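You operate a simulated robot arm through the tools that you are given. There is no shell and no other tool.

You are at the controls of a simulated robot arm. One attempt, no reset.

## Task
Water the basil seedlings till their compost turns dark, then shut the clear lid.
Fine: no flooding; use the green watering can and put it back on the draining board. Set down upright: green watering can. Where these are worked on the way, their far stop is far enough and under half their travel is too little: clear lid.

The check looks at the end state, three seconds after you hand in, the way a careful person would. Anything else that was tipped, shoved, dropped, spilled or broken makes it a failure. A push-on lid holds only when it is set on centred and level and pressed home; a screw cap is set on level and turned clockwise until tight.

## Robot
A 7-joint arm with a three-finger gripper, fixed in place. Base frame: the origin is at the foot of the arm, x ahead of it, y to its left, z up; the work surface is at about z = 1050. Lengths are in mm, angles in degrees, forces in N, time in s.
Its first joint turns from -166.0 to 166.0 degrees. Payload 2.69 kg.
Tool frame: the origin (TCP) lies between the finger pads and is the grasp point; the fingertips stand 30 mm ahead of it; z points along the fingers, y is the line along which they close. The gripper opens to 128 mm. The gripper's body begins 117 mm behind the TCP.
Orientation is that of the tool frame in the base frame, as [roll, pitch, yaw] about the fixed x, y, z axes, in that order (R = Rz(yaw) Ry(pitch) Rx(roll)). With the fingers straight down and closing along the base's y, the tool's x points along the base's -x, its y along +y and its z along -z.

## Interface
- The arm moves only by the tool nudge_tool. Its arguments are lists of equal length, an entry for each row: "travel": the shift along the tool's x, y, z in units of 400 mm (1.0 is 400 mm), a list of three; "rot": the turn, a rotation vector about the tool's x, y, z in units of 180 degrees (1.0 is 180 degrees), a list of three; "fingers": the gripper command, from -1 (fully open) to 1 (shut), values between in proportion. In form: {"travel": [[x, y, z], ...], "rot": [[ax, ay, az], ...], "fingers": [fingers, ...]}. A call has 1 to 20 rows; each row is the pose to reach, as a shift and turn from the pose commanded when the call began, along the tool's axes at that moment. A call with a number of a shift or a turn outside -1 to 1 is refused whole. A row lasts 0.2 s, in which the tool goes at most 50 mm and 8.6 degrees; a call with a longer step from one row to the next is refused whole, and so is a gripper value outside its range. A pose out of reach is approached as far as the arm can. The call stops where the force on the tool passes 50 N (or 10 N more than at its start, if that is more) or the arm is blocked; 0.2 s more then pass. The fingers move at their own pace and stop on an object; they squeeze with about 27 N. The grip force told is the motor's: it shows also when the fingers shut on nothing. Time passes only in rows, and 0.2 s behind the last, so rows that repeat a pose let the fingers close. It gives the time, the measured TCP pose, the force on the tool (base axes), the opening and the grip force at its end, in the units of the frame above (readings bear some noise), with the torque about the TCP (base axes, N m) and any sound that the robot's microphone picked up.
- Cameras (640 x 400 px; columns grow to the right, rows downward): "scene" is fixed at [49.9, -651.2, 1781.1]; the picture's right is [0.40, -0.92, 0.00], its down [-0.56, -0.25, -0.79] and it looks along [0.72, 0.32, -0.62] (base axes); focal length 290 px, centre (320, 200). "wrist" rides on the gripper at [58, 54, -131] in the tool frame; the picture's right is [-0.68, 0.74, 0.00], its down [-0.62, -0.57, -0.55] and it looks along [-0.40, -0.37, 0.84] (tool axes); focal length 234 px, centre (320, 200). There is no depth. A picture from a camera that has moved, and an enlarged one, comes with that camera's place and axes in the base frame and with its lens.
- snapshot(camera): a new picture of that camera. No time passes.
- lift_body(by): slides the trunk up (or, below 0, down) by that many mm; the arm rides with it, the base frame stays. It gives what a move gives, with no picture.
- close_up(camera, box): a new picture of the part [left, top, right, bottom] of that camera's present view, enlarged. No time passes.
- close_job(): hands the job in; it is judged then, once.

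Nothing tells you positions but the pictures and the camera data. Unless the task says otherwise, let go and move clear before handing in.

The tools are called as a command line: name --argument value ..., lists and objects as JSON in quotes. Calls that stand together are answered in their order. nudge_tool: Moves the arm, as the interface text tells. Its arguments: {"type":"object","properties":{"travel":{"type":"array"},"rot":{"type":"array"},"fingers":{"type":"array"}},"required":["travel","rot","fingers"]} The other tools are called the same way: lift_body (by) slides the trunk up or down; snapshot (camera) takes a picture; close_up (camera, box) takes an enlarged picture of a part of a camera's view; close_job () hands the job in.

At the start:

```text
t: 0.0
tool_pos: [747.1, -83.1, 1386.0]
tool_rot: [180.0, 0.0, -180.0]
force: [0.4, 0.3, 0.4]
torque: [-0.01, 0.0, 0.01]
grip_width: 128.2
finger_force: 0.0
trunk travel left (down, up): [-175.0, 175.0]
```

scene: 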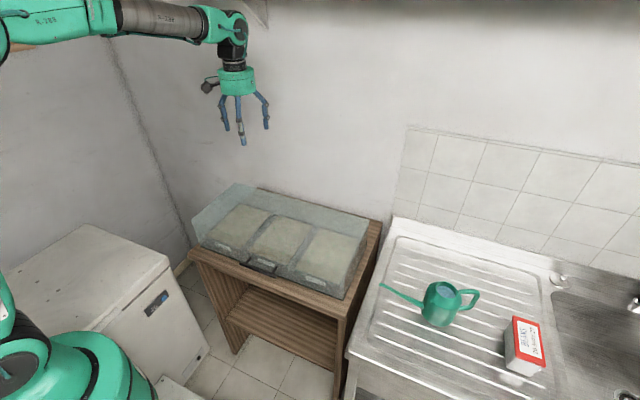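
wrist: 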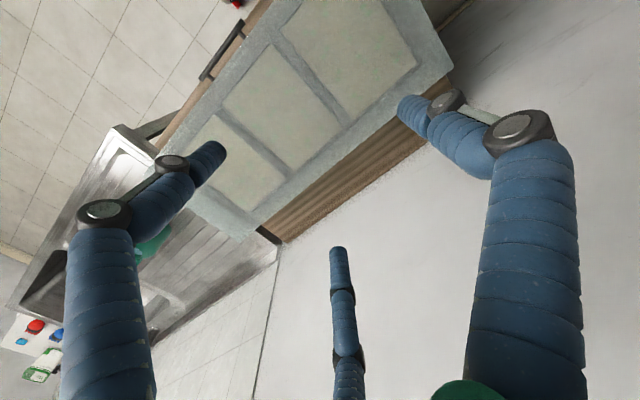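

I see a clear-lidded tray box with three compost trays on a wooden stand, and a green watering can on the draining board to its right. I'll look closer before moving anything.

close_up --camera "scene" --box '[170, 160, 400, 310]'

close_up --camera "scene" --box '[350, 230, 590, 390]'

close_up --camera "wrist" --box '[100, 0, 480, 250]'

```text
2.67 times, centred on (285, 235) of scene
camera zoom: at [49.9, -651.2, 1781.1], right [0.4, -0.92, 0.0], down [-0.56, -0.25, -0.79], along [0.72, 0.32, -0.62], focal length 774 px, centre (413, 107)
```

zoom: 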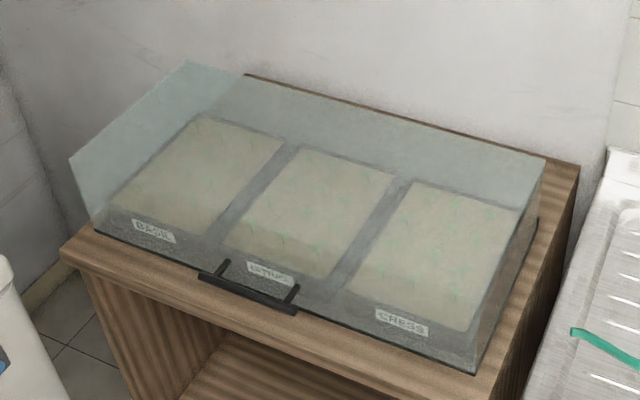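

```text
2.50 times, centred on (470, 310) of scene
camera zoom: at [49.9, -651.2, 1781.1], right [0.4, -0.92, 0.0], down [-0.56, -0.25, -0.79], along [0.72, 0.32, -0.62], focal length 726 px, centre (-55, -75)
```

zoom: 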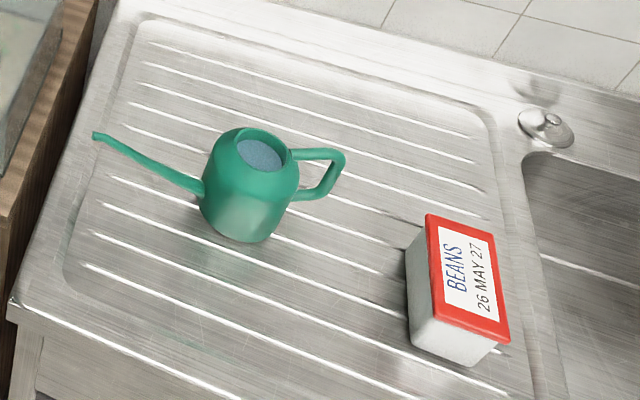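

```text
1.60 times, centred on (290, 125) of wrist
camera zoom: at [688.5, -29.7, 1518.6], right [0.68, 0.74, 0.0], down [0.62, -0.57, 0.55], along [0.4, -0.37, -0.84], focal length 375 px, centre (368, 320)
```

zoom: 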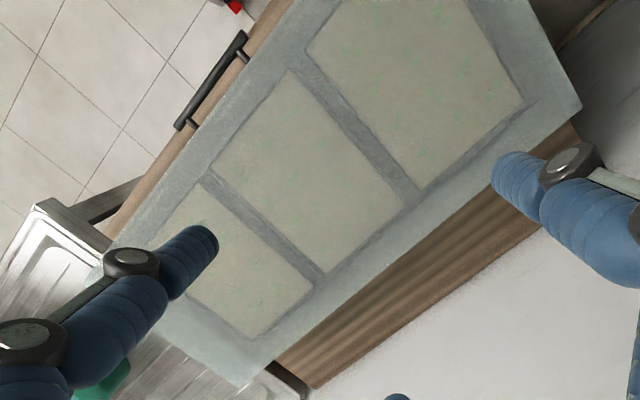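

The box is a clear hood (about x 600–870, y −490 to 126, top z≈1043) with a black bar handle low on its front. The can sits on the draining board near (550, −770). I'll zoom in further and swing the wrist camera toward the can.

close_up --camera "scene" --box '[230, 240, 300, 284]'

close_up --camera "scene" --box '[300, 200, 400, 310]'

close_up --camera "scene" --box '[180, 175, 280, 260]'

nudge_tool --travel '[[0.08, -0.09, 0], [0.16, -0.18, 0], [0.24, -0.27, 0], [0.32, -0.36, 0], [0.4, -0.45, 0], [0.48, -0.54, 0], [0.54, -0.63, 0], [0.6, -0.72, 0], [0.65, -0.81, 0], [0.7, -0.9, 0]]' --rot '[[0, 0, 0], [0, 0, 0], [0, 0, 0], [0, 0, 0], [0, 0, 0], [0, 0, 0], [0, 0, 0], [0, 0, 0], [0, 0, 0], [0, 0, 0]]' --fingers '[-1, -1, -1, -1, -1, -1, -1, -1, -1, -1]'

```text
9.09 times, centred on (265, 262) of scene
camera zoom: at [49.9, -651.2, 1781.1], right [0.4, -0.92, 0.0], down [-0.56, -0.25, -0.79], along [0.72, 0.32, -0.62], focal length 2640 px, centre (820, -364)
```

zoom: 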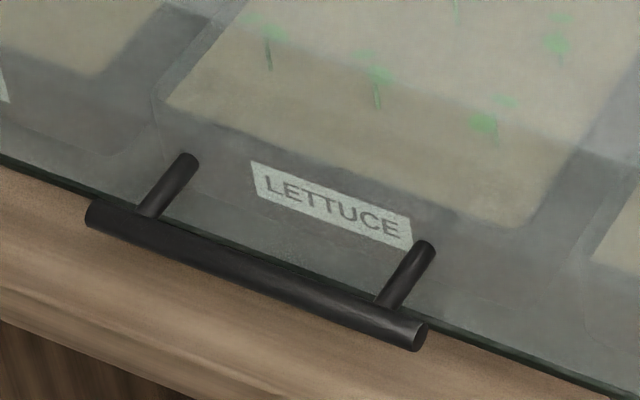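

```text
3.64 times, centred on (350, 255) of scene
camera zoom: at [49.9, -651.2, 1781.1], right [0.4, -0.92, 0.0], down [-0.56, -0.25, -0.79], along [0.72, 0.32, -0.62], focal length 1056 px, centre (211, 0)
```

zoom: 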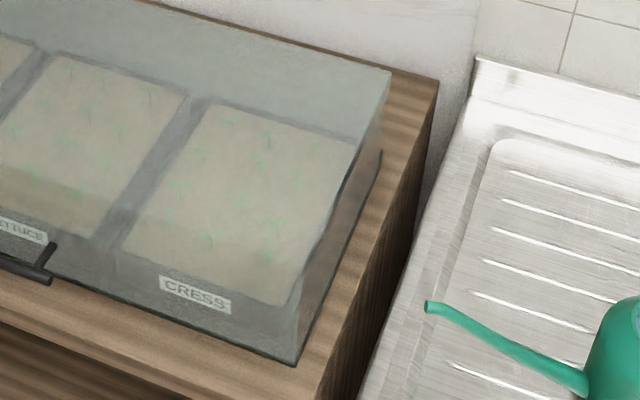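

```text
4.71 times, centred on (230, 218) of scene
camera zoom: at [49.9, -651.2, 1781.1], right [0.4, -0.92, 0.0], down [-0.56, -0.25, -0.79], along [0.72, 0.32, -0.62], focal length 1366 px, centre (744, 118)
```

zoom: 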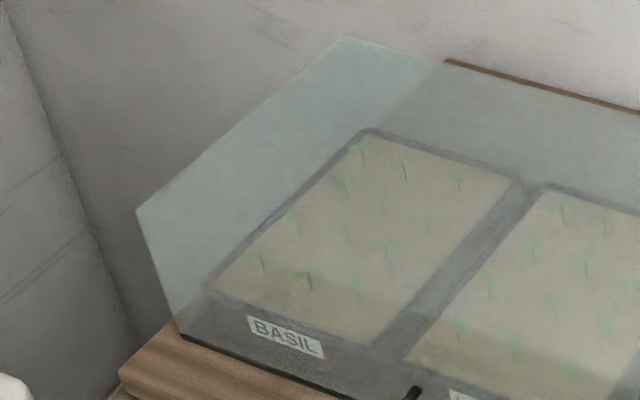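

```text
t: 2.2
tool_pos: [466.9, -442.4, 1385.8]
tool_rot: [180.0, 0.0, -180.0]
force: [0.2, 0.7, 0.3]
torque: [0.02, 0.04, 0.04]
grip_width: 128.0
finger_force: 0.1
trunk travel left (down, up): [-175.0, 175.0]
```

The bar handle is at about x≈571, z≈947, y −105 to −255, standing ~29 mm off the hood's front wall. Next I bring the wrist camera over the draining board to place the can.

nudge_tool --travel '[[0.02, -0.1, 0], [0.04, -0.2, 0], [0.06, -0.3, 0], [0.08, -0.4, 0], [0.1, -0.48, 0]]' --rot '[[0, 0, 0], [0, 0, 0], [0, 0, 0], [0, 0, 0], [0, 0, 0]]' --fingers '[-1, -1, -1, -1, -1]'

snapshot --camera "wrist"

snapshot --camera "scene"

```text
t: 3.4
tool_pos: [427.9, -636.1, 1385.4]
tool_rot: [179.9, 0.0, 180.0]
force: [0.1, -0.1, -0.4]
torque: [0.0, -0.02, -0.01]
grip_width: 127.9
finger_force: 0.0
trunk travel left (down, up): [-175.0, 175.0]
```

```text
taken
camera wrist: at [368.6, -583.6, 1518.3], right [0.68, 0.74, 0.0], down [0.62, -0.57, 0.55], along [0.4, -0.37, -0.84], focal length 234 px, centre (320, 200)
```

wrist: 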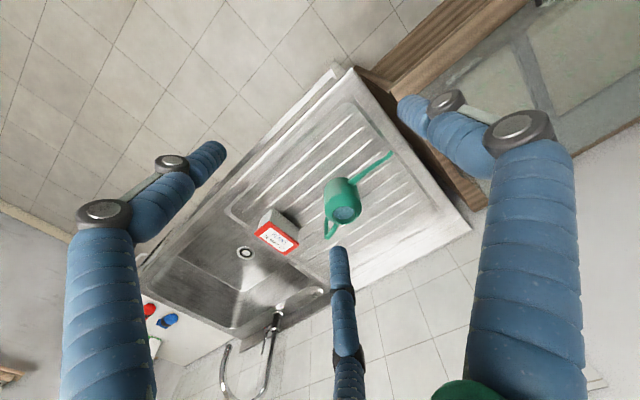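

```text
taken
```

scene: 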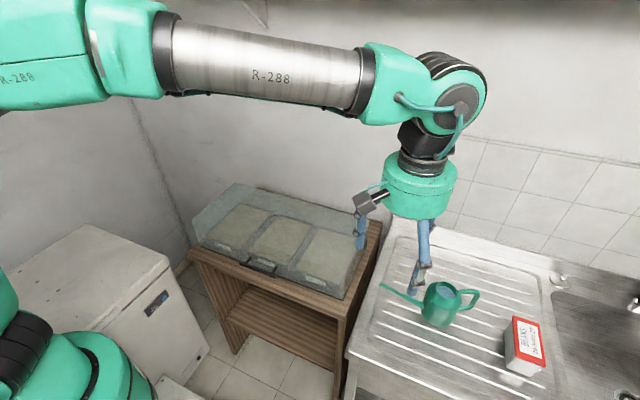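

Triangulating the two views puts the can's rim near (705, −800, 981), lower and farther than a 1050 surface would suggest. I'll take another wrist view from closer in to confirm this.

nudge_tool --travel '[[-0.08, 0.04, 0.05], [-0.16, 0.09, 0.1], [-0.24, 0.14, 0.15], [-0.33, 0.19, 0.2125]]' --rot '[[0, 0, 0], [0, 0, 0], [0, 0, 0], [0, 0, 0]]' --fingers '[-1, -1, -1, -1]'

close_up --camera "wrist" --box '[220, 100, 460, 250]'

snapshot --camera "wrist"

```text
t: 4.4
tool_pos: [561.3, -559.0, 1301.6]
tool_rot: [-180.0, -0.1, -179.9]
force: [-0.2, -0.2, 0.1]
torque: [0.0, 0.0, -0.01]
grip_width: 127.8
finger_force: 0.0
trunk travel left (down, up): [-175.0, 175.0]
```

```text
2.67 times, centred on (340, 175) of wrist
camera zoom: at [501.7, -504.9, 1433.5], right [0.68, 0.74, 0.0], down [0.62, -0.57, 0.55], along [0.4, -0.37, -0.84], focal length 624 px, centre (267, 267)
```

zoom: 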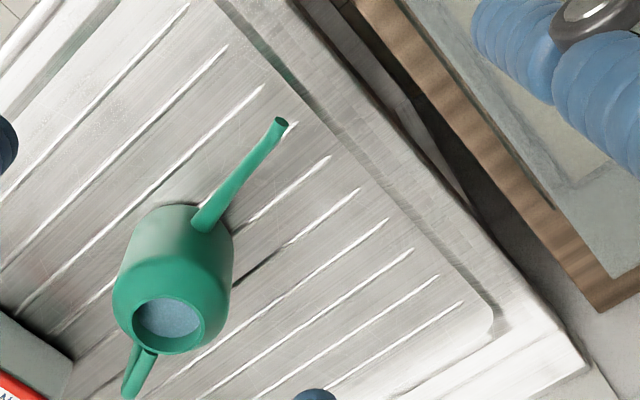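

```text
taken
camera wrist: at [501.7, -504.9, 1433.5], right [0.68, 0.74, 0.0], down [0.62, -0.57, 0.55], along [0.4, -0.37, -0.84], focal length 234 px, centre (320, 200)
```

wrist: 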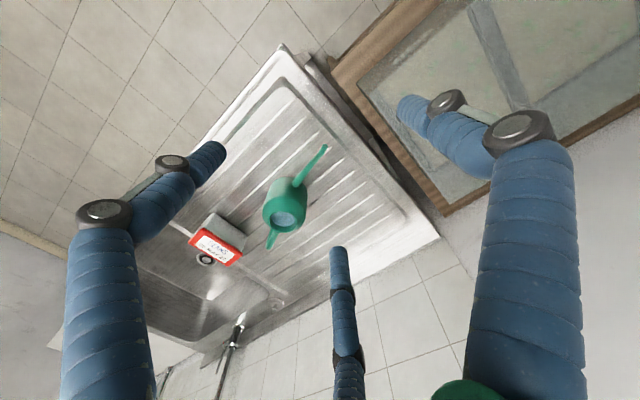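

The second view refines the can to about (686, −791), rim z≈1009 and drainer z≈885, with the spout pointing back toward me. The gripper looks unusual in the pictures, so I'll close it in free air and see how the fingers move.

nudge_tool --travel '[[0, 0, 0], [0, 0, 0], [0, 0, 0], [0, 0, 0]]' --rot '[[0, 0, 0], [0, 0, 0], [0, 0, 0], [0, 0, 0]]' --fingers '[1, 1, 1, 1]'

snapshot --camera "wrist"

snapshot --camera "scene"

```text
t: 5.4
tool_pos: [559.5, -558.6, 1301.6]
tool_rot: [180.0, -0.1, 180.0]
force: [0.0, 0.3, 0.2]
torque: [0.02, -0.02, -0.03]
grip_width: 2.3
finger_force: 26.5
trunk travel left (down, up): [-175.0, 175.0]
```

```text
taken
camera wrist: at [501.1, -504.8, 1434.3], right [0.68, 0.74, 0.0], down [0.62, -0.57, 0.55], along [0.4, -0.37, -0.84], focal length 234 px, centre (320, 200)
```

wrist: 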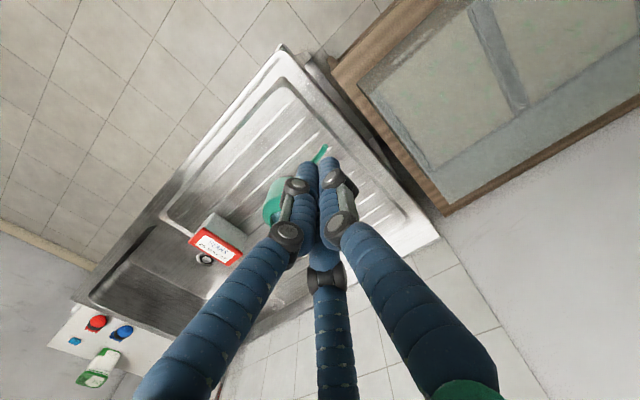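

```text
taken
```

scene: 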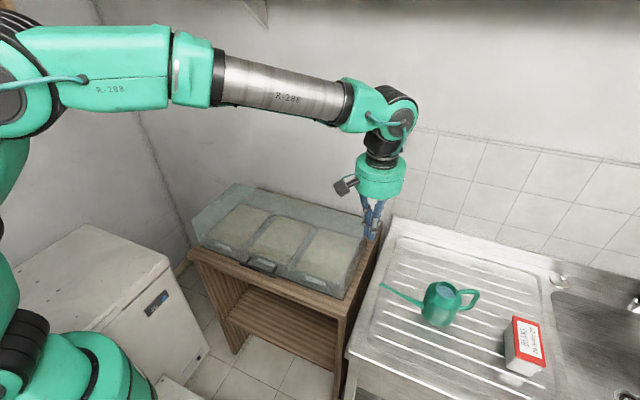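

The pictures show a three-finger skin, but its tips meet at the TCP as described, so I'll go by the stated two-finger geometry. Next I swing to the front of the hood, tilted 45° forward, to look at the bar handle and hinge.

nudge_tool --travel '[[0.027, 0.073, 0.0195], [0.054, 0.146, 0.039], [0.081, 0.218, 0.0586], [0.107, 0.291, 0.078], [0.134, 0.364, 0.0977], [0.161, 0.437, 0.117], [0.188, 0.51, 0.137], [0.215, 0.582, 0.156], [0.242, 0.655, 0.176], [0.268, 0.728, 0.195], [0.295, 0.801, 0.215], [0.322, 0.874, 0.234], [0.349, 0.9465, 0.254]]' --rot '[[-0.015, -0.015, 0.0363], [-0.03, -0.03, 0.0726], [-0.045, -0.045, 0.1089], [-0.06, -0.06, 0.1452], [-0.075, -0.075, 0.1815], [-0.09, -0.09, 0.2178], [-0.105, -0.105, 0.2542], [-0.12, -0.12, 0.2905], [-0.135, -0.135, 0.3268], [-0.15, -0.15, 0.3631], [-0.165, -0.165, 0.3994], [-0.18, -0.18, 0.4357], [-0.195, -0.195, 0.472]]' --fingers '[0.7, 0.7, 0.7, 0.7, 0.7, 0.7, 0.7, 0.7, 0.7, 0.7, 0.7, 0.7, 0.7]'

snapshot --camera "wrist"

snapshot --camera "scene"

```text
t: 8.2
tool_pos: [418.2, -181.4, 1198.6]
tool_rot: [135.2, 0.1, 90.0]
force: [0.4, 0.2, 0.6]
torque: [0.06, 0.04, 0.03]
grip_width: 19.2
finger_force: 0.1
trunk travel left (down, up): [-175.0, 175.0]
```

```text
taken
camera wrist: at [363.6, -122.3, 1331.6], right [0.52, -0.68, 0.52], down [-0.79, -0.61, -0.01], along [0.33, -0.4, -0.85], focal length 234 px, centre (320, 200)
```

wrist: 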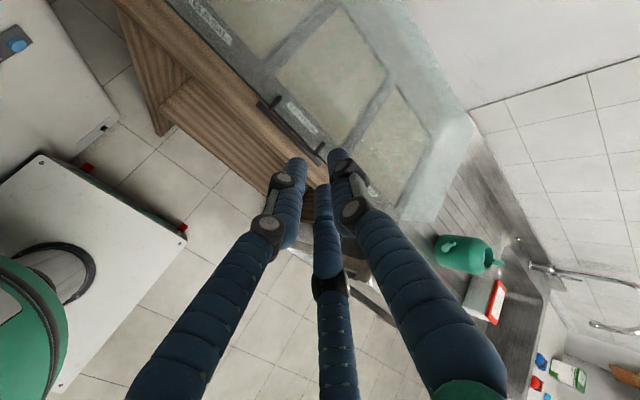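

```text
taken
```

scene: 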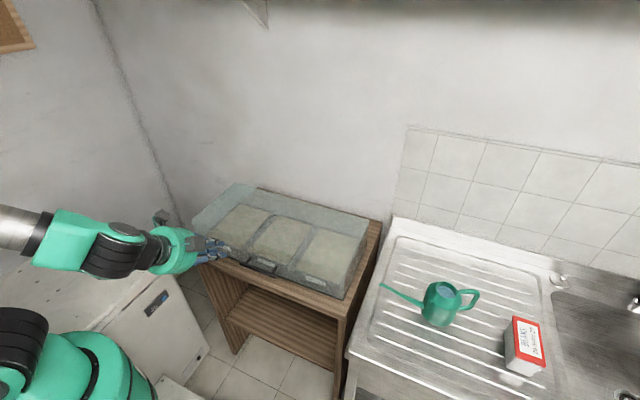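

The pose was reached cleanly and the handle is in the wrist view. I'll zoom in on the handle and the hood's back edge.

close_up --camera "wrist" --box '[220, 60, 380, 180]'

close_up --camera "wrist" --box '[340, 0, 500, 100]'

close_up --camera "wrist" --box '[140, 0, 300, 100]'

close_up --camera "wrist" --box '[420, 200, 540, 330]'

```text
3.33 times, centred on (300, 120) of wrist
camera zoom: at [363.6, -122.3, 1331.6], right [0.52, -0.68, 0.52], down [-0.79, -0.61, -0.01], along [0.33, -0.4, -0.85], focal length 781 px, centre (387, 467)
```

zoom: 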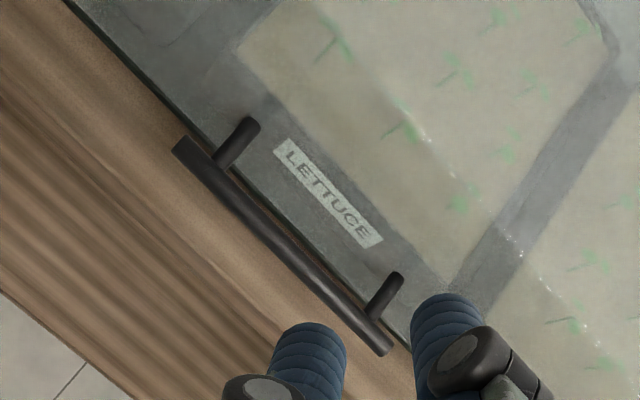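

```text
4.00 times, centred on (420, 50) of wrist
camera zoom: at [363.6, -122.3, 1331.6], right [0.52, -0.68, 0.52], down [-0.79, -0.61, -0.01], along [0.33, -0.4, -0.85], focal length 937 px, centre (-80, 800)
```

zoom: 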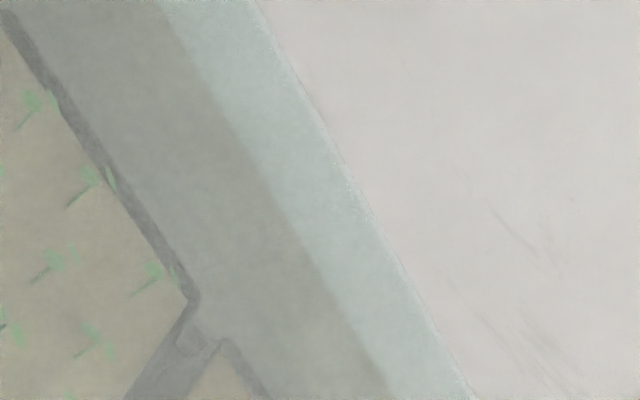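

```text
4.00 times, centred on (220, 50) of wrist
camera zoom: at [363.6, -122.3, 1331.6], right [0.52, -0.68, 0.52], down [-0.79, -0.61, -0.01], along [0.33, -0.4, -0.85], focal length 937 px, centre (720, 800)
```

zoom: 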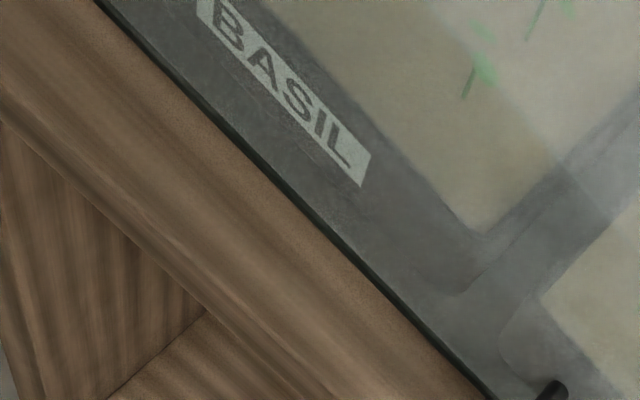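

```text
3.08 times, centred on (480, 265) of wrist
camera zoom: at [363.6, -122.3, 1331.6], right [0.52, -0.68, 0.52], down [-0.79, -0.61, -0.01], along [0.33, -0.4, -0.85], focal length 720 px, centre (-172, 0)
```

zoom: 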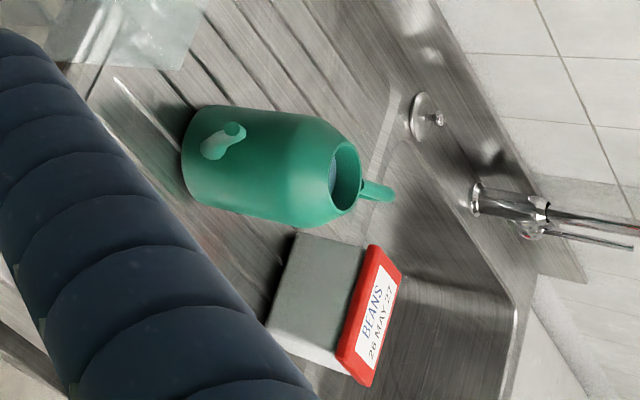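

The handle bar triangulates to about (561, −110…−255, 953), 36 mm in front of the hood wall at x≈597, with the hood's bottom edge at z≈915. I'll move to a pre-grasp about 100 mm back along the tilted tool axis.

nudge_tool --travel '[[-0.001, -0.04, 0.08], [-0.002, -0.08, 0.16], [-0.003, -0.12, 0.24], [-0.004, -0.15, 0.32], [-0.004, -0.182, 0.4]]' --rot '[[0, 0, 0], [0, 0, 0], [0, 0, 0], [0, 0, 0], [0, 0, 0]]' --fingers '[0.58, 0.58, 0.58, 0.58, 0.58]'

close_up --camera "wrist" --box '[220, 80, 420, 220]'

close_up --camera "scene" --box '[190, 200, 320, 290]'

```text
t: 9.4
tool_pos: [481.9, -181.0, 1034.7]
tool_rot: [135.1, -0.1, 90.0]
force: [0.0, 0.1, -0.2]
torque: [0.0, 0.01, -0.02]
grip_width: 26.8
finger_force: 0.1
trunk travel left (down, up): [-175.0, 175.0]
```

```text
2.86 times, centred on (320, 150) of wrist
camera zoom: at [427.0, -122.7, 1166.0], right [0.52, -0.68, 0.52], down [-0.79, -0.62, -0.01], along [0.33, -0.4, -0.85], focal length 669 px, centre (320, 343)
```

zoom: 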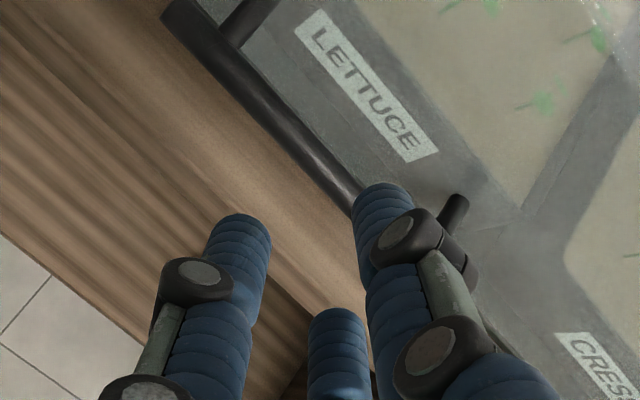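

```text
4.44 times, centred on (255, 245) of scene
camera zoom: at [49.9, -651.2, 1781.1], right [0.4, -0.92, 0.0], down [-0.56, -0.25, -0.79], along [0.72, 0.32, -0.62], focal length 1291 px, centre (609, 0)
```

zoom: 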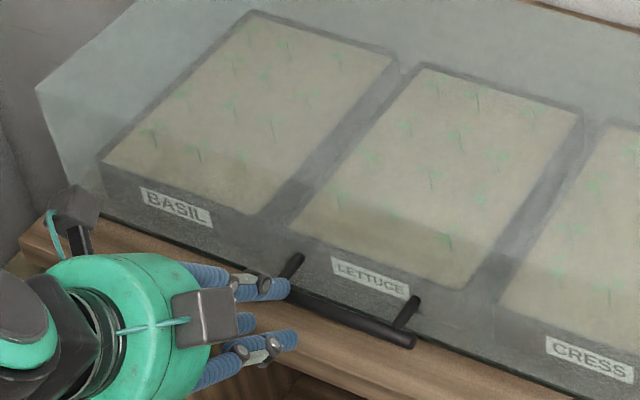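

The tool is lined up with the bar, which this view refines to about (562, 956). I advance along the tool axis so the fingers straddle it.

nudge_tool --travel '[[0, 0.001, 0.08], [0, 0.002, 0.15], [0, 0.0025, 0.2], [0, 0.0025, 0.225], [0, 0.0025, 0.245]]' --rot '[[0, 0, 0], [0, 0, 0], [0, 0, 0], [0, 0, 0], [0, 0, 0]]' --fingers '[0.58, 0.58, 0.58, 0.58, 0.58]'

close_up --camera "wrist" --box '[220, 80, 420, 220]'

close_up --camera "scene" --box '[210, 220, 310, 290]'

```text
t: 10.3
tool_pos: [537.9, -182.0, 973.6]
tool_rot: [135.4, -0.1, 89.9]
force: [-8.4, -0.8, -5.9]
torque: [-0.1, -0.17, 0.1]
grip_width: 31.6
finger_force: 2.5
trunk travel left (down, up): [-175.0, 175.0]
stopped in row 4: the force on the tool passed its limit at 86 N (the readings are from after the stop); the commanded pose is now the measured one
```

```text
2.86 times, centred on (320, 150) of wrist
camera zoom: at [484.0, -122.6, 1105.5], right [0.52, -0.68, 0.52], down [-0.79, -0.61, -0.01], along [0.32, -0.4, -0.86], focal length 669 px, centre (320, 343)
```

zoom: 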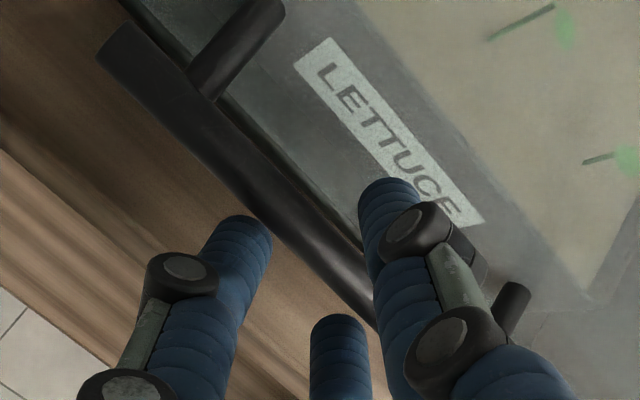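

```text
5.71 times, centred on (260, 255) of scene
camera zoom: at [49.9, -651.2, 1781.1], right [0.4, -0.92, 0.0], down [-0.56, -0.25, -0.79], along [0.72, 0.32, -0.62], focal length 1659 px, centre (663, -114)
```

zoom: 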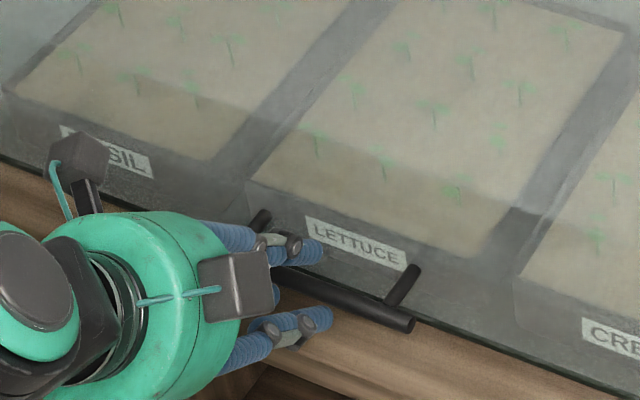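

A fingertip caught the bar on the way in. The grip was wedged wider, so I'm a few mm off centre. I'll back off 20 mm, open a bit wider and re-enter slowly.

nudge_tool --travel '[[0, 0, -0.025], [0, 0, -0.05], [0, 0, -0.05], [0, 0, -0.05]]' --rot '[[0, 0, 0], [0, 0, 0], [0, 0, 0], [0, 0, 0]]' --fingers '[0.5, 0.4375, 0.4375, 0.4375]'

nudge_tool --travel '[[0, 0, 0.015], [0, 0.002, 0.03], [0, 0.004, 0.04], [0, 0.005, 0.05], [0, 0.005, 0.06], [0, 0.005, 0.07], [0, 0.005, 0.082]]' --rot '[[0, 0, 0], [0, 0, 0], [0, 0, 0], [0, 0, 0], [0, 0, 0], [0, 0, 0], [0, 0, 0]]' --fingers '[0.4375, 0.4375, 0.4375, 0.4375, 0.4375, 0.4375, 0.4375]'

close_up --camera "wrist" --box '[220, 80, 420, 220]'

close_up --camera "scene" --box '[210, 220, 310, 290]'

```text
t: 11.3
tool_pos: [526.4, -181.2, 990.2]
tool_rot: [135.1, 0.0, 89.9]
force: [-0.8, 0.4, 0.2]
torque: [-0.01, 0.05, 0.0]
grip_width: 35.8
finger_force: 0.0
trunk travel left (down, up): [-175.0, 175.0]
```

```text
t: 12.9
tool_pos: [551.0, -181.2, 968.2]
tool_rot: [135.0, 0.2, 90.0]
force: [-1.1, -0.4, -2.6]
torque: [0.06, 0.06, -0.03]
grip_width: 37.5
finger_force: 0.8
trunk travel left (down, up): [-175.0, 175.0]
```

```text
2.86 times, centred on (320, 150) of wrist
camera zoom: at [496.2, -122.7, 1101.0], right [0.52, -0.68, 0.52], down [-0.79, -0.61, -0.01], along [0.33, -0.41, -0.85], focal length 669 px, centre (320, 343)
```

zoom: 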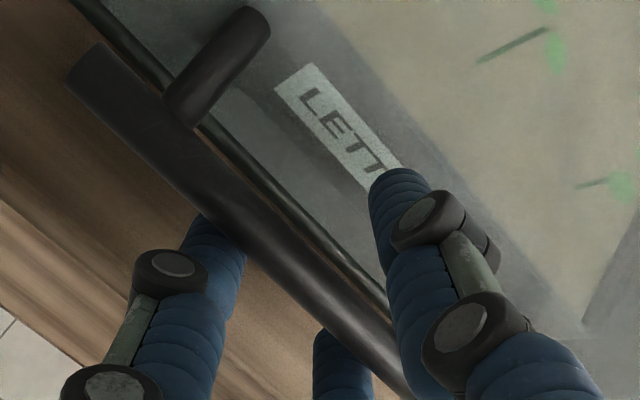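

```text
5.71 times, centred on (260, 255) of scene
camera zoom: at [49.9, -651.2, 1781.1], right [0.4, -0.92, 0.0], down [-0.56, -0.25, -0.79], along [0.72, 0.32, -0.62], focal length 1659 px, centre (663, -114)
```

zoom: 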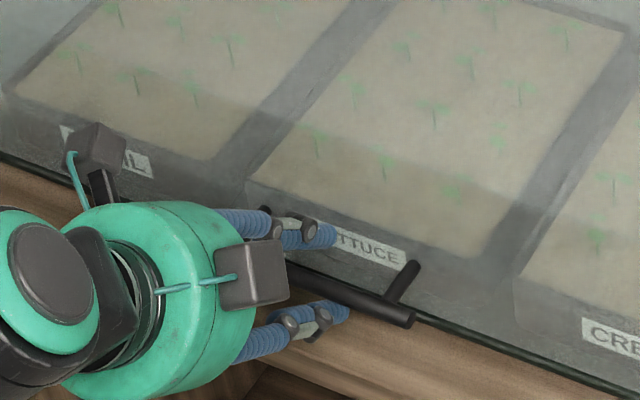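

The fingers now straddle the bar, with the lower side touching it. I'll close gently and check where the grip stops.

nudge_tool --travel '[[0, -0.004, 0], [0, -0.008, 0], [0, -0.008, 0], [0, -0.008, 0], [0, -0.008, 0]]' --rot '[[0, 0, 0], [0, 0, 0], [0, 0, 0], [0, 0, 0], [0, 0, 0]]' --fingers '[0.5, 0.6, 0.7, 0.8, 0.8]'

close_up --camera "wrist" --box '[220, 80, 420, 220]'

close_up --camera "scene" --box '[180, 175, 390, 305]'

```text
t: 14.1
tool_pos: [548.4, -180.7, 966.3]
tool_rot: [135.0, 0.1, 89.8]
force: [-2.3, 0.8, -2.8]
torque: [0.0, 0.01, 0.05]
grip_width: 19.7
finger_force: 44.4
trunk travel left (down, up): [-175.0, 175.0]
```

```text
2.86 times, centred on (320, 150) of wrist
camera zoom: at [493.6, -122.6, 1098.3], right [0.52, -0.68, 0.52], down [-0.79, -0.62, -0.01], along [0.33, -0.41, -0.85], focal length 669 px, centre (320, 343)
```

zoom: 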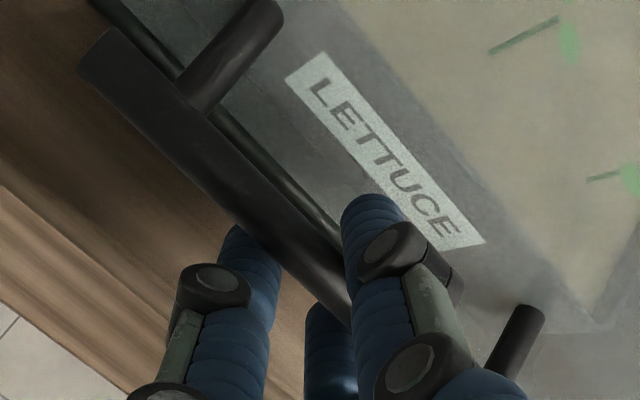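

```text
3.05 times, centred on (285, 240) of scene
camera zoom: at [49.9, -651.2, 1781.1], right [0.4, -0.92, 0.0], down [-0.56, -0.25, -0.79], along [0.72, 0.32, -0.62], focal length 885 px, centre (427, 78)
```

zoom: 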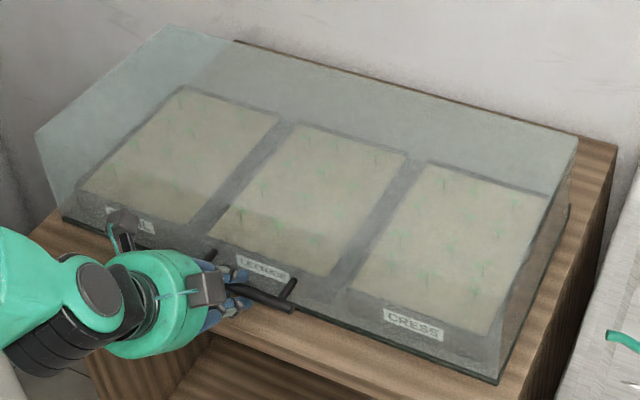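

The grip holds the bar at about 20 mm width. I'll loosen it slightly into a cage so the bar can rotate, then lift along an arc about an assumed hinge at the back-bottom edge, going to about 10° first to test that.

nudge_tool --travel '[[0, 0, 0], [0, 0.014, -0.01], [0, 0.0275, -0.02], [0, 0.042, -0.03], [0, 0.0555, -0.0385], [0, 0.07, -0.048], [0, 0.084, -0.056], [0, 0.1, -0.065], [0, 0.1135, -0.0725]]' --rot '[[0, 0, 0], [0, 0, 0], [0, 0, 0], [0, 0, 0], [0, 0, 0], [0, 0, 0], [0, 0, 0], [0, 0, 0], [0, 0, 0]]' --fingers '[0.64, 0.64, 0.64, 0.64, 0.64, 0.64, 0.64, 0.64, 0.64]'

close_up --camera "scene" --box '[180, 145, 390, 305]'

close_up --camera "wrist" --box '[220, 80, 420, 220]'

```text
t: 16.1
tool_pos: [560.2, -182.3, 1019.3]
tool_rot: [135.1, 0.1, 89.9]
force: [-2.8, -0.4, -1.7]
torque: [-0.04, 0.03, 0.05]
grip_width: 24.3
finger_force: 0.3
trunk travel left (down, up): [-175.0, 175.0]
```

```text
2.50 times, centred on (285, 225) of scene
camera zoom: at [49.9, -651.2, 1781.1], right [0.4, -0.92, 0.0], down [-0.56, -0.25, -0.79], along [0.72, 0.32, -0.62], focal length 726 px, centre (408, 138)
```

zoom: 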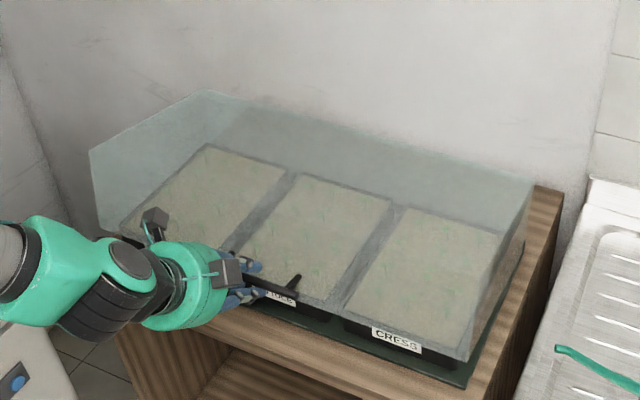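

```text
2.86 times, centred on (320, 150) of wrist
camera zoom: at [505.3, -122.9, 1151.5], right [0.52, -0.68, 0.52], down [-0.79, -0.61, -0.01], along [0.33, -0.41, -0.85], focal length 669 px, centre (320, 343)
```

zoom: 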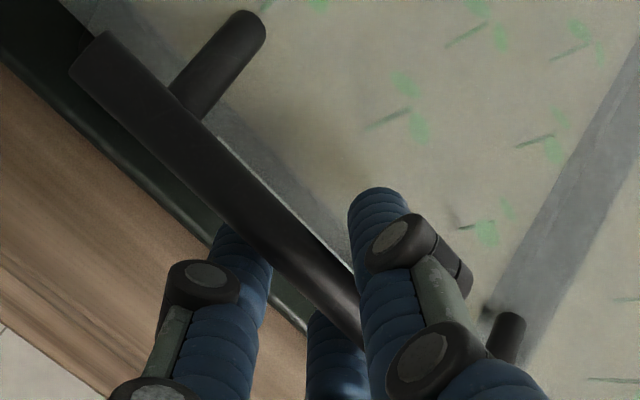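

The hood hinges at the back, and only a few newtons show on the tool. I continue along the arc to roughly 40°.

nudge_tool --travel '[[0, 0.03, -0.015], [0, 0.0605, -0.029], [0, 0.092, -0.041], [0, 0.1235, -0.052], [0, 0.156, -0.062], [0, 0.1885, -0.07], [0, 0.221, -0.077], [0, 0.254, -0.082], [0, 0.2875, -0.086], [0, 0.321, -0.088], [0, 0.3545, -0.089], [0, 0.388, -0.089]]' --rot '[[0, 0, 0], [0, 0, 0], [0, 0, 0], [0, 0, 0], [0, 0, 0], [0, 0, 0], [0, 0, 0], [0, 0, 0], [0, 0, 0], [0, 0, 0], [0, 0, 0], [0, 0, 0]]' --fingers '[0.64, 0.64, 0.64, 0.64, 0.64, 0.64, 0.64, 0.64, 0.64, 0.64, 0.64, 0.64]'

close_up --camera "scene" --box '[170, 105, 410, 305]'

close_up --camera "wrist" --box '[220, 80, 420, 220]'

```text
t: 18.7
tool_pos: [645.2, -181.5, 1155.2]
tool_rot: [135.1, 0.1, 89.9]
force: [-0.1, -0.3, -0.4]
torque: [-0.02, -0.08, -0.01]
grip_width: 23.5
finger_force: 0.6
trunk travel left (down, up): [-175.0, 175.0]
```

```text
2.00 times, centred on (290, 205) of scene
camera zoom: at [49.9, -651.2, 1781.1], right [0.4, -0.92, 0.0], down [-0.56, -0.25, -0.79], along [0.72, 0.32, -0.62], focal length 581 px, centre (380, 190)
```

zoom: 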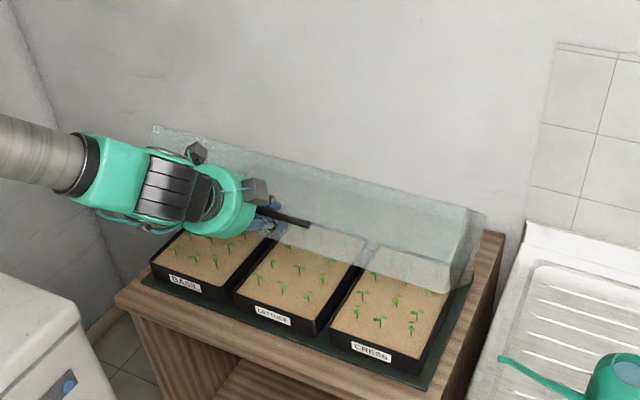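

```text
2.86 times, centred on (320, 150) of wrist
camera zoom: at [590.2, -123.0, 1286.4], right [0.52, -0.68, 0.52], down [-0.79, -0.62, -0.01], along [0.33, -0.41, -0.85], focal length 669 px, centre (320, 343)
```

zoom: 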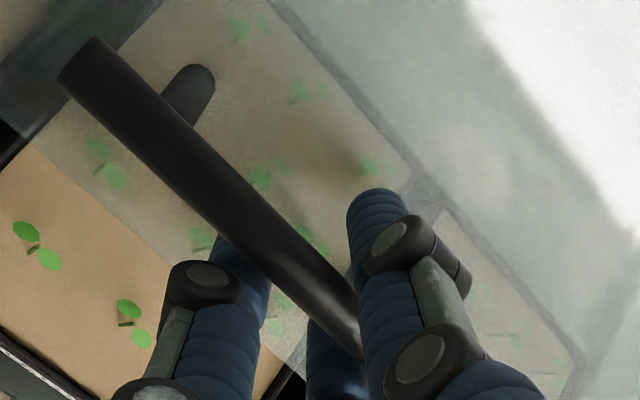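

The lid moves freely with almost no load. I keep following the arc up to about 70° and check again.

nudge_tool --travel '[[0, 0.033, 0.003], [0, 0.0665, 0.007], [0, 0.1, 0.011], [0, 0.133, 0.0165], [0, 0.166, 0.025], [0, 0.198, 0.035], [0, 0.23, 0.045], [0, 0.262, 0.056], [0, 0.292, 0.07], [0, 0.3225, 0.085], [0, 0.352, 0.101], [0, 0.381, 0.117]]' --rot '[[0, 0, 0], [0, 0, 0], [0, 0, 0], [0, 0, 0], [0, 0, 0], [0, 0, 0], [0, 0, 0], [0, 0, 0], [0, 0, 0], [0, 0, 0], [0, 0, 0], [0, 0, 0]]' --fingers '[0.64, 0.64, 0.64, 0.64, 0.64, 0.64, 0.64, 0.64, 0.64, 0.64, 0.64, 0.64]'

close_up --camera "scene" --box '[170, 85, 410, 305]'

close_up --camera "wrist" --box '[220, 80, 420, 220]'

```text
t: 21.3
tool_pos: [785.6, -183.6, 1229.1]
tool_rot: [134.9, 0.1, 89.9]
force: [-6.8, -1.4, 21.5]
torque: [-0.08, 0.05, 0.21]
grip_width: 22.8
finger_force: 0.2
trunk travel left (down, up): [-175.0, 175.0]
```

```text
1.82 times, centred on (290, 195) of scene
camera zoom: at [49.9, -651.2, 1781.1], right [0.4, -0.92, 0.0], down [-0.56, -0.25, -0.79], along [0.72, 0.32, -0.62], focal length 528 px, centre (374, 209)
```

zoom: 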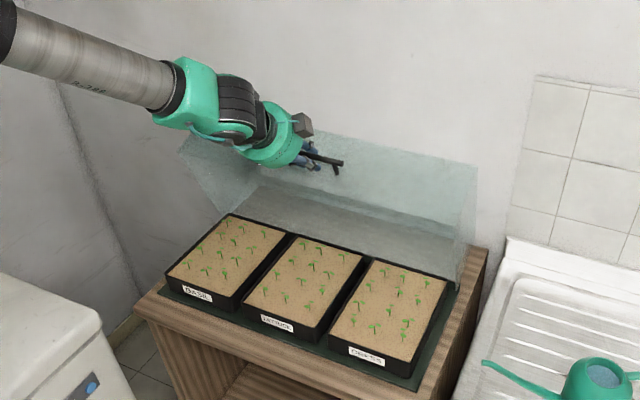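

```text
2.86 times, centred on (320, 150) of wrist
camera zoom: at [729.6, -123.5, 1362.6], right [0.52, -0.68, 0.52], down [-0.79, -0.61, -0.01], along [0.33, -0.41, -0.85], focal length 669 px, centre (320, 343)
```

zoom: 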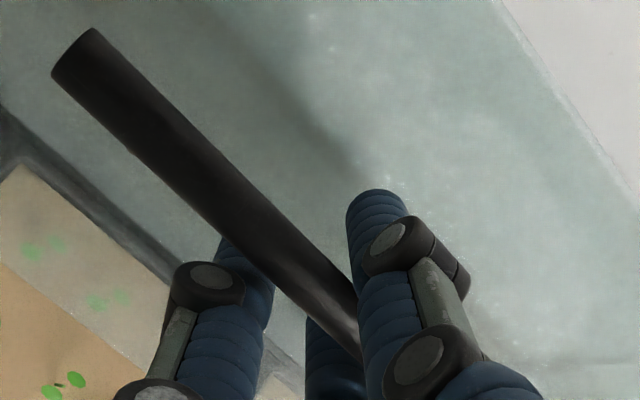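

The force direction shows the fingertips are pressing on the hood's front wall, so the true hinge is a bit higher (z≈927). I'll ease the tool back 13 mm along its axis and continue on a corrected arc.

nudge_tool --travel '[[0, 0, -0.016], [0, 0, -0.0325], [0, 0.022, -0.02], [0, 0.045, -0.005], [0, 0.067, 0.011], [0, 0.085, 0.025], [0, 0.103, 0.039], [0, 0.1205, 0.0525]]' --rot '[[0, 0, 0], [0, 0, 0], [0, 0, 0], [0, 0, 0], [0, 0, 0], [0, 0, 0], [0, 0, 0], [0, 0, 0]]' --fingers '[0.64, 0.64, 0.64, 0.64, 0.64, 0.64, 0.64, 0.64]'

close_up --camera "scene" --box '[170, 65, 410, 305]'

close_up --camera "wrist" --box '[220, 80, 420, 220]'

```text
t: 23.1
tool_pos: [835.8, -181.8, 1245.3]
tool_rot: [135.1, -0.1, 89.9]
force: [1.9, 0.1, -0.8]
torque: [-0.01, -0.03, -0.02]
grip_width: 23.7
finger_force: 0.3
trunk travel left (down, up): [-175.0, 175.0]
```

```text
1.67 times, centred on (290, 185) of scene
camera zoom: at [49.9, -651.2, 1781.1], right [0.4, -0.92, 0.0], down [-0.56, -0.25, -0.79], along [0.72, 0.32, -0.62], focal length 484 px, centre (370, 225)
```

zoom: 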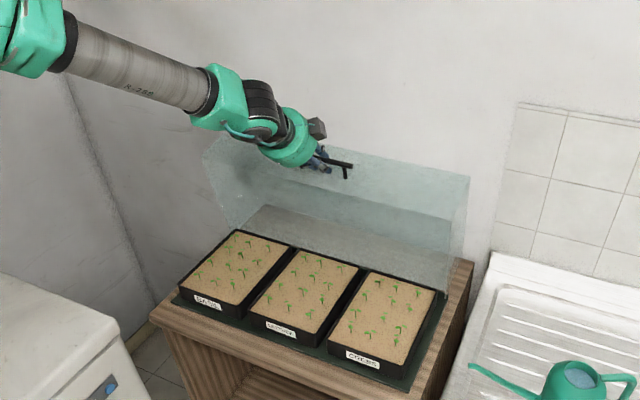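

```text
2.86 times, centred on (320, 150) of wrist
camera zoom: at [780.1, -123.6, 1377.7], right [0.52, -0.68, 0.52], down [-0.79, -0.61, -0.01], along [0.33, -0.4, -0.85], focal length 669 px, centre (320, 343)
```

zoom: 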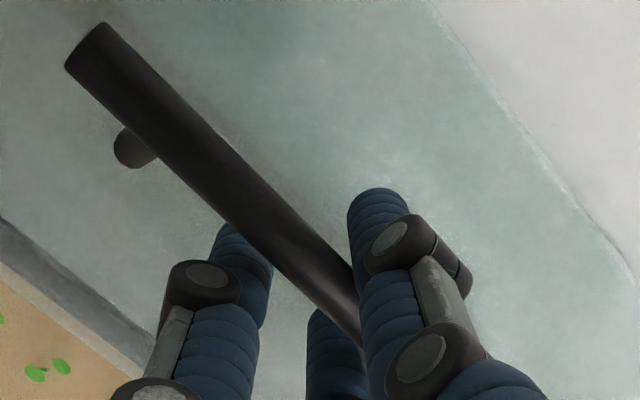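

Lid is at about 80° and still free. I continue gently to find the far stop.

nudge_tool --travel '[[0, 0.0165, 0.015], [0, 0.033, 0.03], [0, 0.0495, 0.0455], [0, 0.0645, 0.062], [0, 0.0795, 0.079], [0, 0.0945, 0.096], [0, 0.108, 0.114], [0, 0.122, 0.132], [0, 0.1355, 0.1505]]' --rot '[[0, 0, 0], [0, 0, 0], [0, 0, 0], [0, 0, 0], [0, 0, 0], [0, 0, 0], [0, 0, 0], [0, 0, 0], [0, 0, 0]]' --fingers '[0.64, 0.64, 0.64, 0.64, 0.64, 0.64, 0.64, 0.64, 0.64]'

close_up --camera "scene" --box '[170, 65, 410, 305]'

close_up --camera "wrist" --box '[220, 80, 420, 220]'

```text
t: 25.1
tool_pos: [915.4, -182.1, 1241.9]
tool_rot: [135.1, 0.0, 89.8]
force: [1.8, 0.5, 1.6]
torque: [0.0, -0.04, 0.01]
grip_width: 24.9
finger_force: 1.2
trunk travel left (down, up): [-175.0, 175.0]
```

```text
1.67 times, centred on (290, 185) of scene
camera zoom: at [49.9, -651.2, 1781.1], right [0.4, -0.92, 0.0], down [-0.56, -0.25, -0.79], along [0.72, 0.32, -0.62], focal length 484 px, centre (370, 225)
```

zoom: 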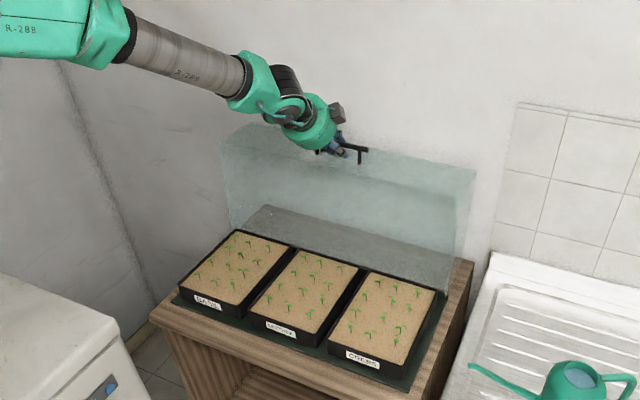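

```text
2.86 times, centred on (320, 150) of wrist
camera zoom: at [861.4, -123.8, 1374.1], right [0.52, -0.68, 0.52], down [-0.79, -0.61, -0.01], along [0.33, -0.4, -0.85], focal length 669 px, centre (320, 343)
```

zoom: 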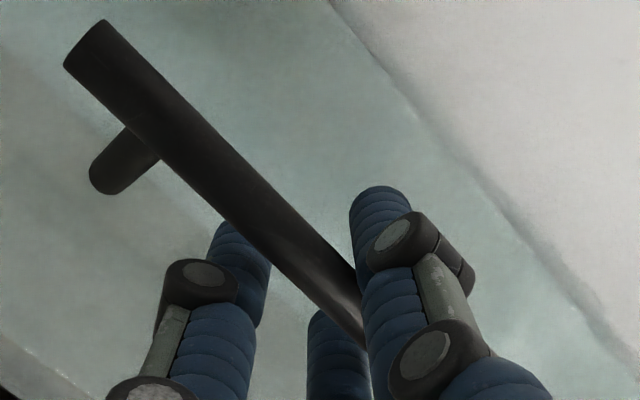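

The lid has passed its balance point (slight pull on the upper finger). I'll ease it on toward its far stop.

nudge_tool --travel '[[0, 0.012, 0.019], [0, 0.024, 0.038], [0, 0.036, 0.057], [0, 0.047, 0.077], [0, 0.057, 0.097], [0, 0.067, 0.117]]' --rot '[[0, 0, 0], [0, 0, 0], [0, 0, 0], [0, 0, 0], [0, 0, 0], [0, 0, 0]]' --fingers '[0.64, 0.64, 0.64, 0.64, 0.64, 0.64]'

close_up --camera "scene" --box '[170, 65, 410, 305]'

close_up --camera "wrist" --box '[220, 80, 420, 220]'

```text
t: 26.3
tool_pos: [952.4, -181.9, 1231.1]
tool_rot: [135.4, -0.1, 90.0]
force: [-39.3, 2.8, 14.8]
torque: [0.0, -0.37, -0.11]
grip_width: 24.5
finger_force: 0.9
trunk travel left (down, up): [-175.0, 175.0]
stopped in row 6: the force on the tool passed its limit at 61 N (the readings are from after the stop); the commanded pose is now the measured one
```

```text
1.67 times, centred on (290, 185) of scene
camera zoom: at [49.9, -651.2, 1781.1], right [0.4, -0.92, 0.0], down [-0.56, -0.25, -0.79], along [0.72, 0.32, -0.62], focal length 484 px, centre (370, 225)
```

zoom: 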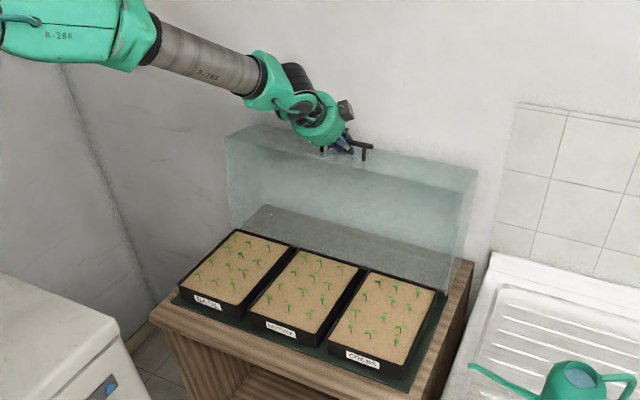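

```text
2.86 times, centred on (320, 150) of wrist
camera zoom: at [897.7, -124.1, 1364.5], right [0.52, -0.68, 0.52], down [-0.79, -0.62, -0.01], along [0.32, -0.4, -0.86], focal length 669 px, centre (320, 343)
```

zoom: 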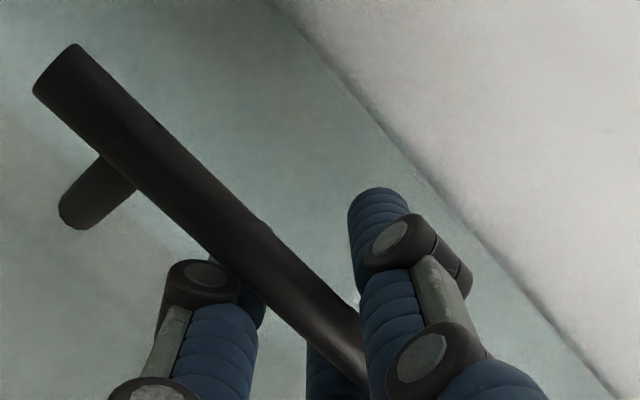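

The lid has reached its far stop at about 98°. I'll release the pressure, open the fingers and back straight out along the tool axis, then confirm the lid stays open.

nudge_tool --travel '[[0, -0.01, -0.012], [0, -0.01, -0.012], [0, -0.01, -0.04], [0, -0.01, -0.08], [0, -0.01, -0.14], [0, -0.01, -0.22], [0, -0.01, -0.3]]' --rot '[[0, 0, 0], [0, 0, 0], [0, 0, 0], [0, 0, 0], [0, 0, 0], [0, 0, 0], [0, 0, 0]]' --fingers '[0.6, 0.5, 0.45, 0.45, 0.45, 0.45, 0.45]'

snapshot --camera "scene"

snapshot --camera "wrist"

```text
t: 27.9
tool_pos: [868.7, -181.8, 1313.4]
tool_rot: [135.4, 0.0, 90.0]
force: [-0.1, -0.2, -0.1]
torque: [-0.02, -0.01, 0.0]
grip_width: 35.2
finger_force: 0.1
trunk travel left (down, up): [-175.0, 175.0]
```

```text
taken
```

scene: 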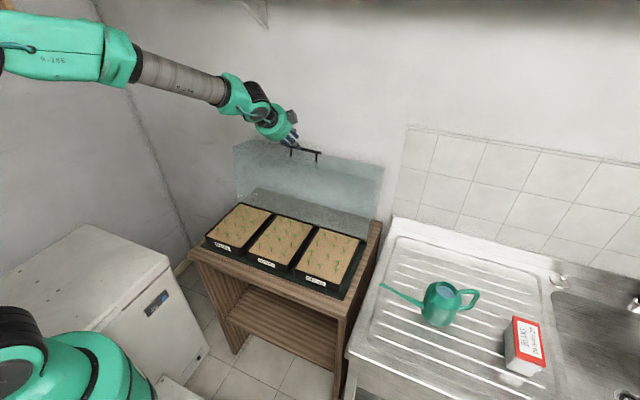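

```text
taken
camera wrist: at [814.3, -122.7, 1445.5], right [0.52, -0.68, 0.52], down [-0.79, -0.62, -0.01], along [0.32, -0.4, -0.86], focal length 234 px, centre (320, 200)
```

wrist: 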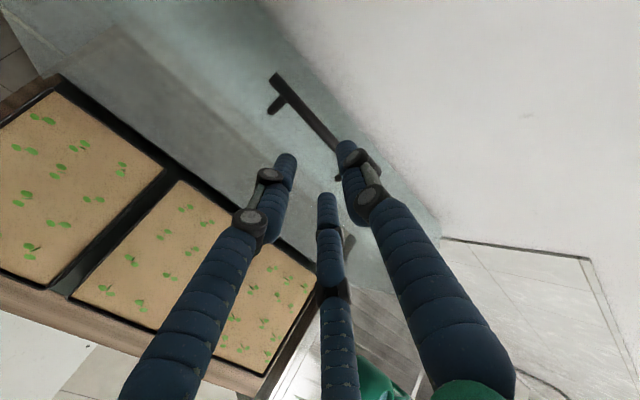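

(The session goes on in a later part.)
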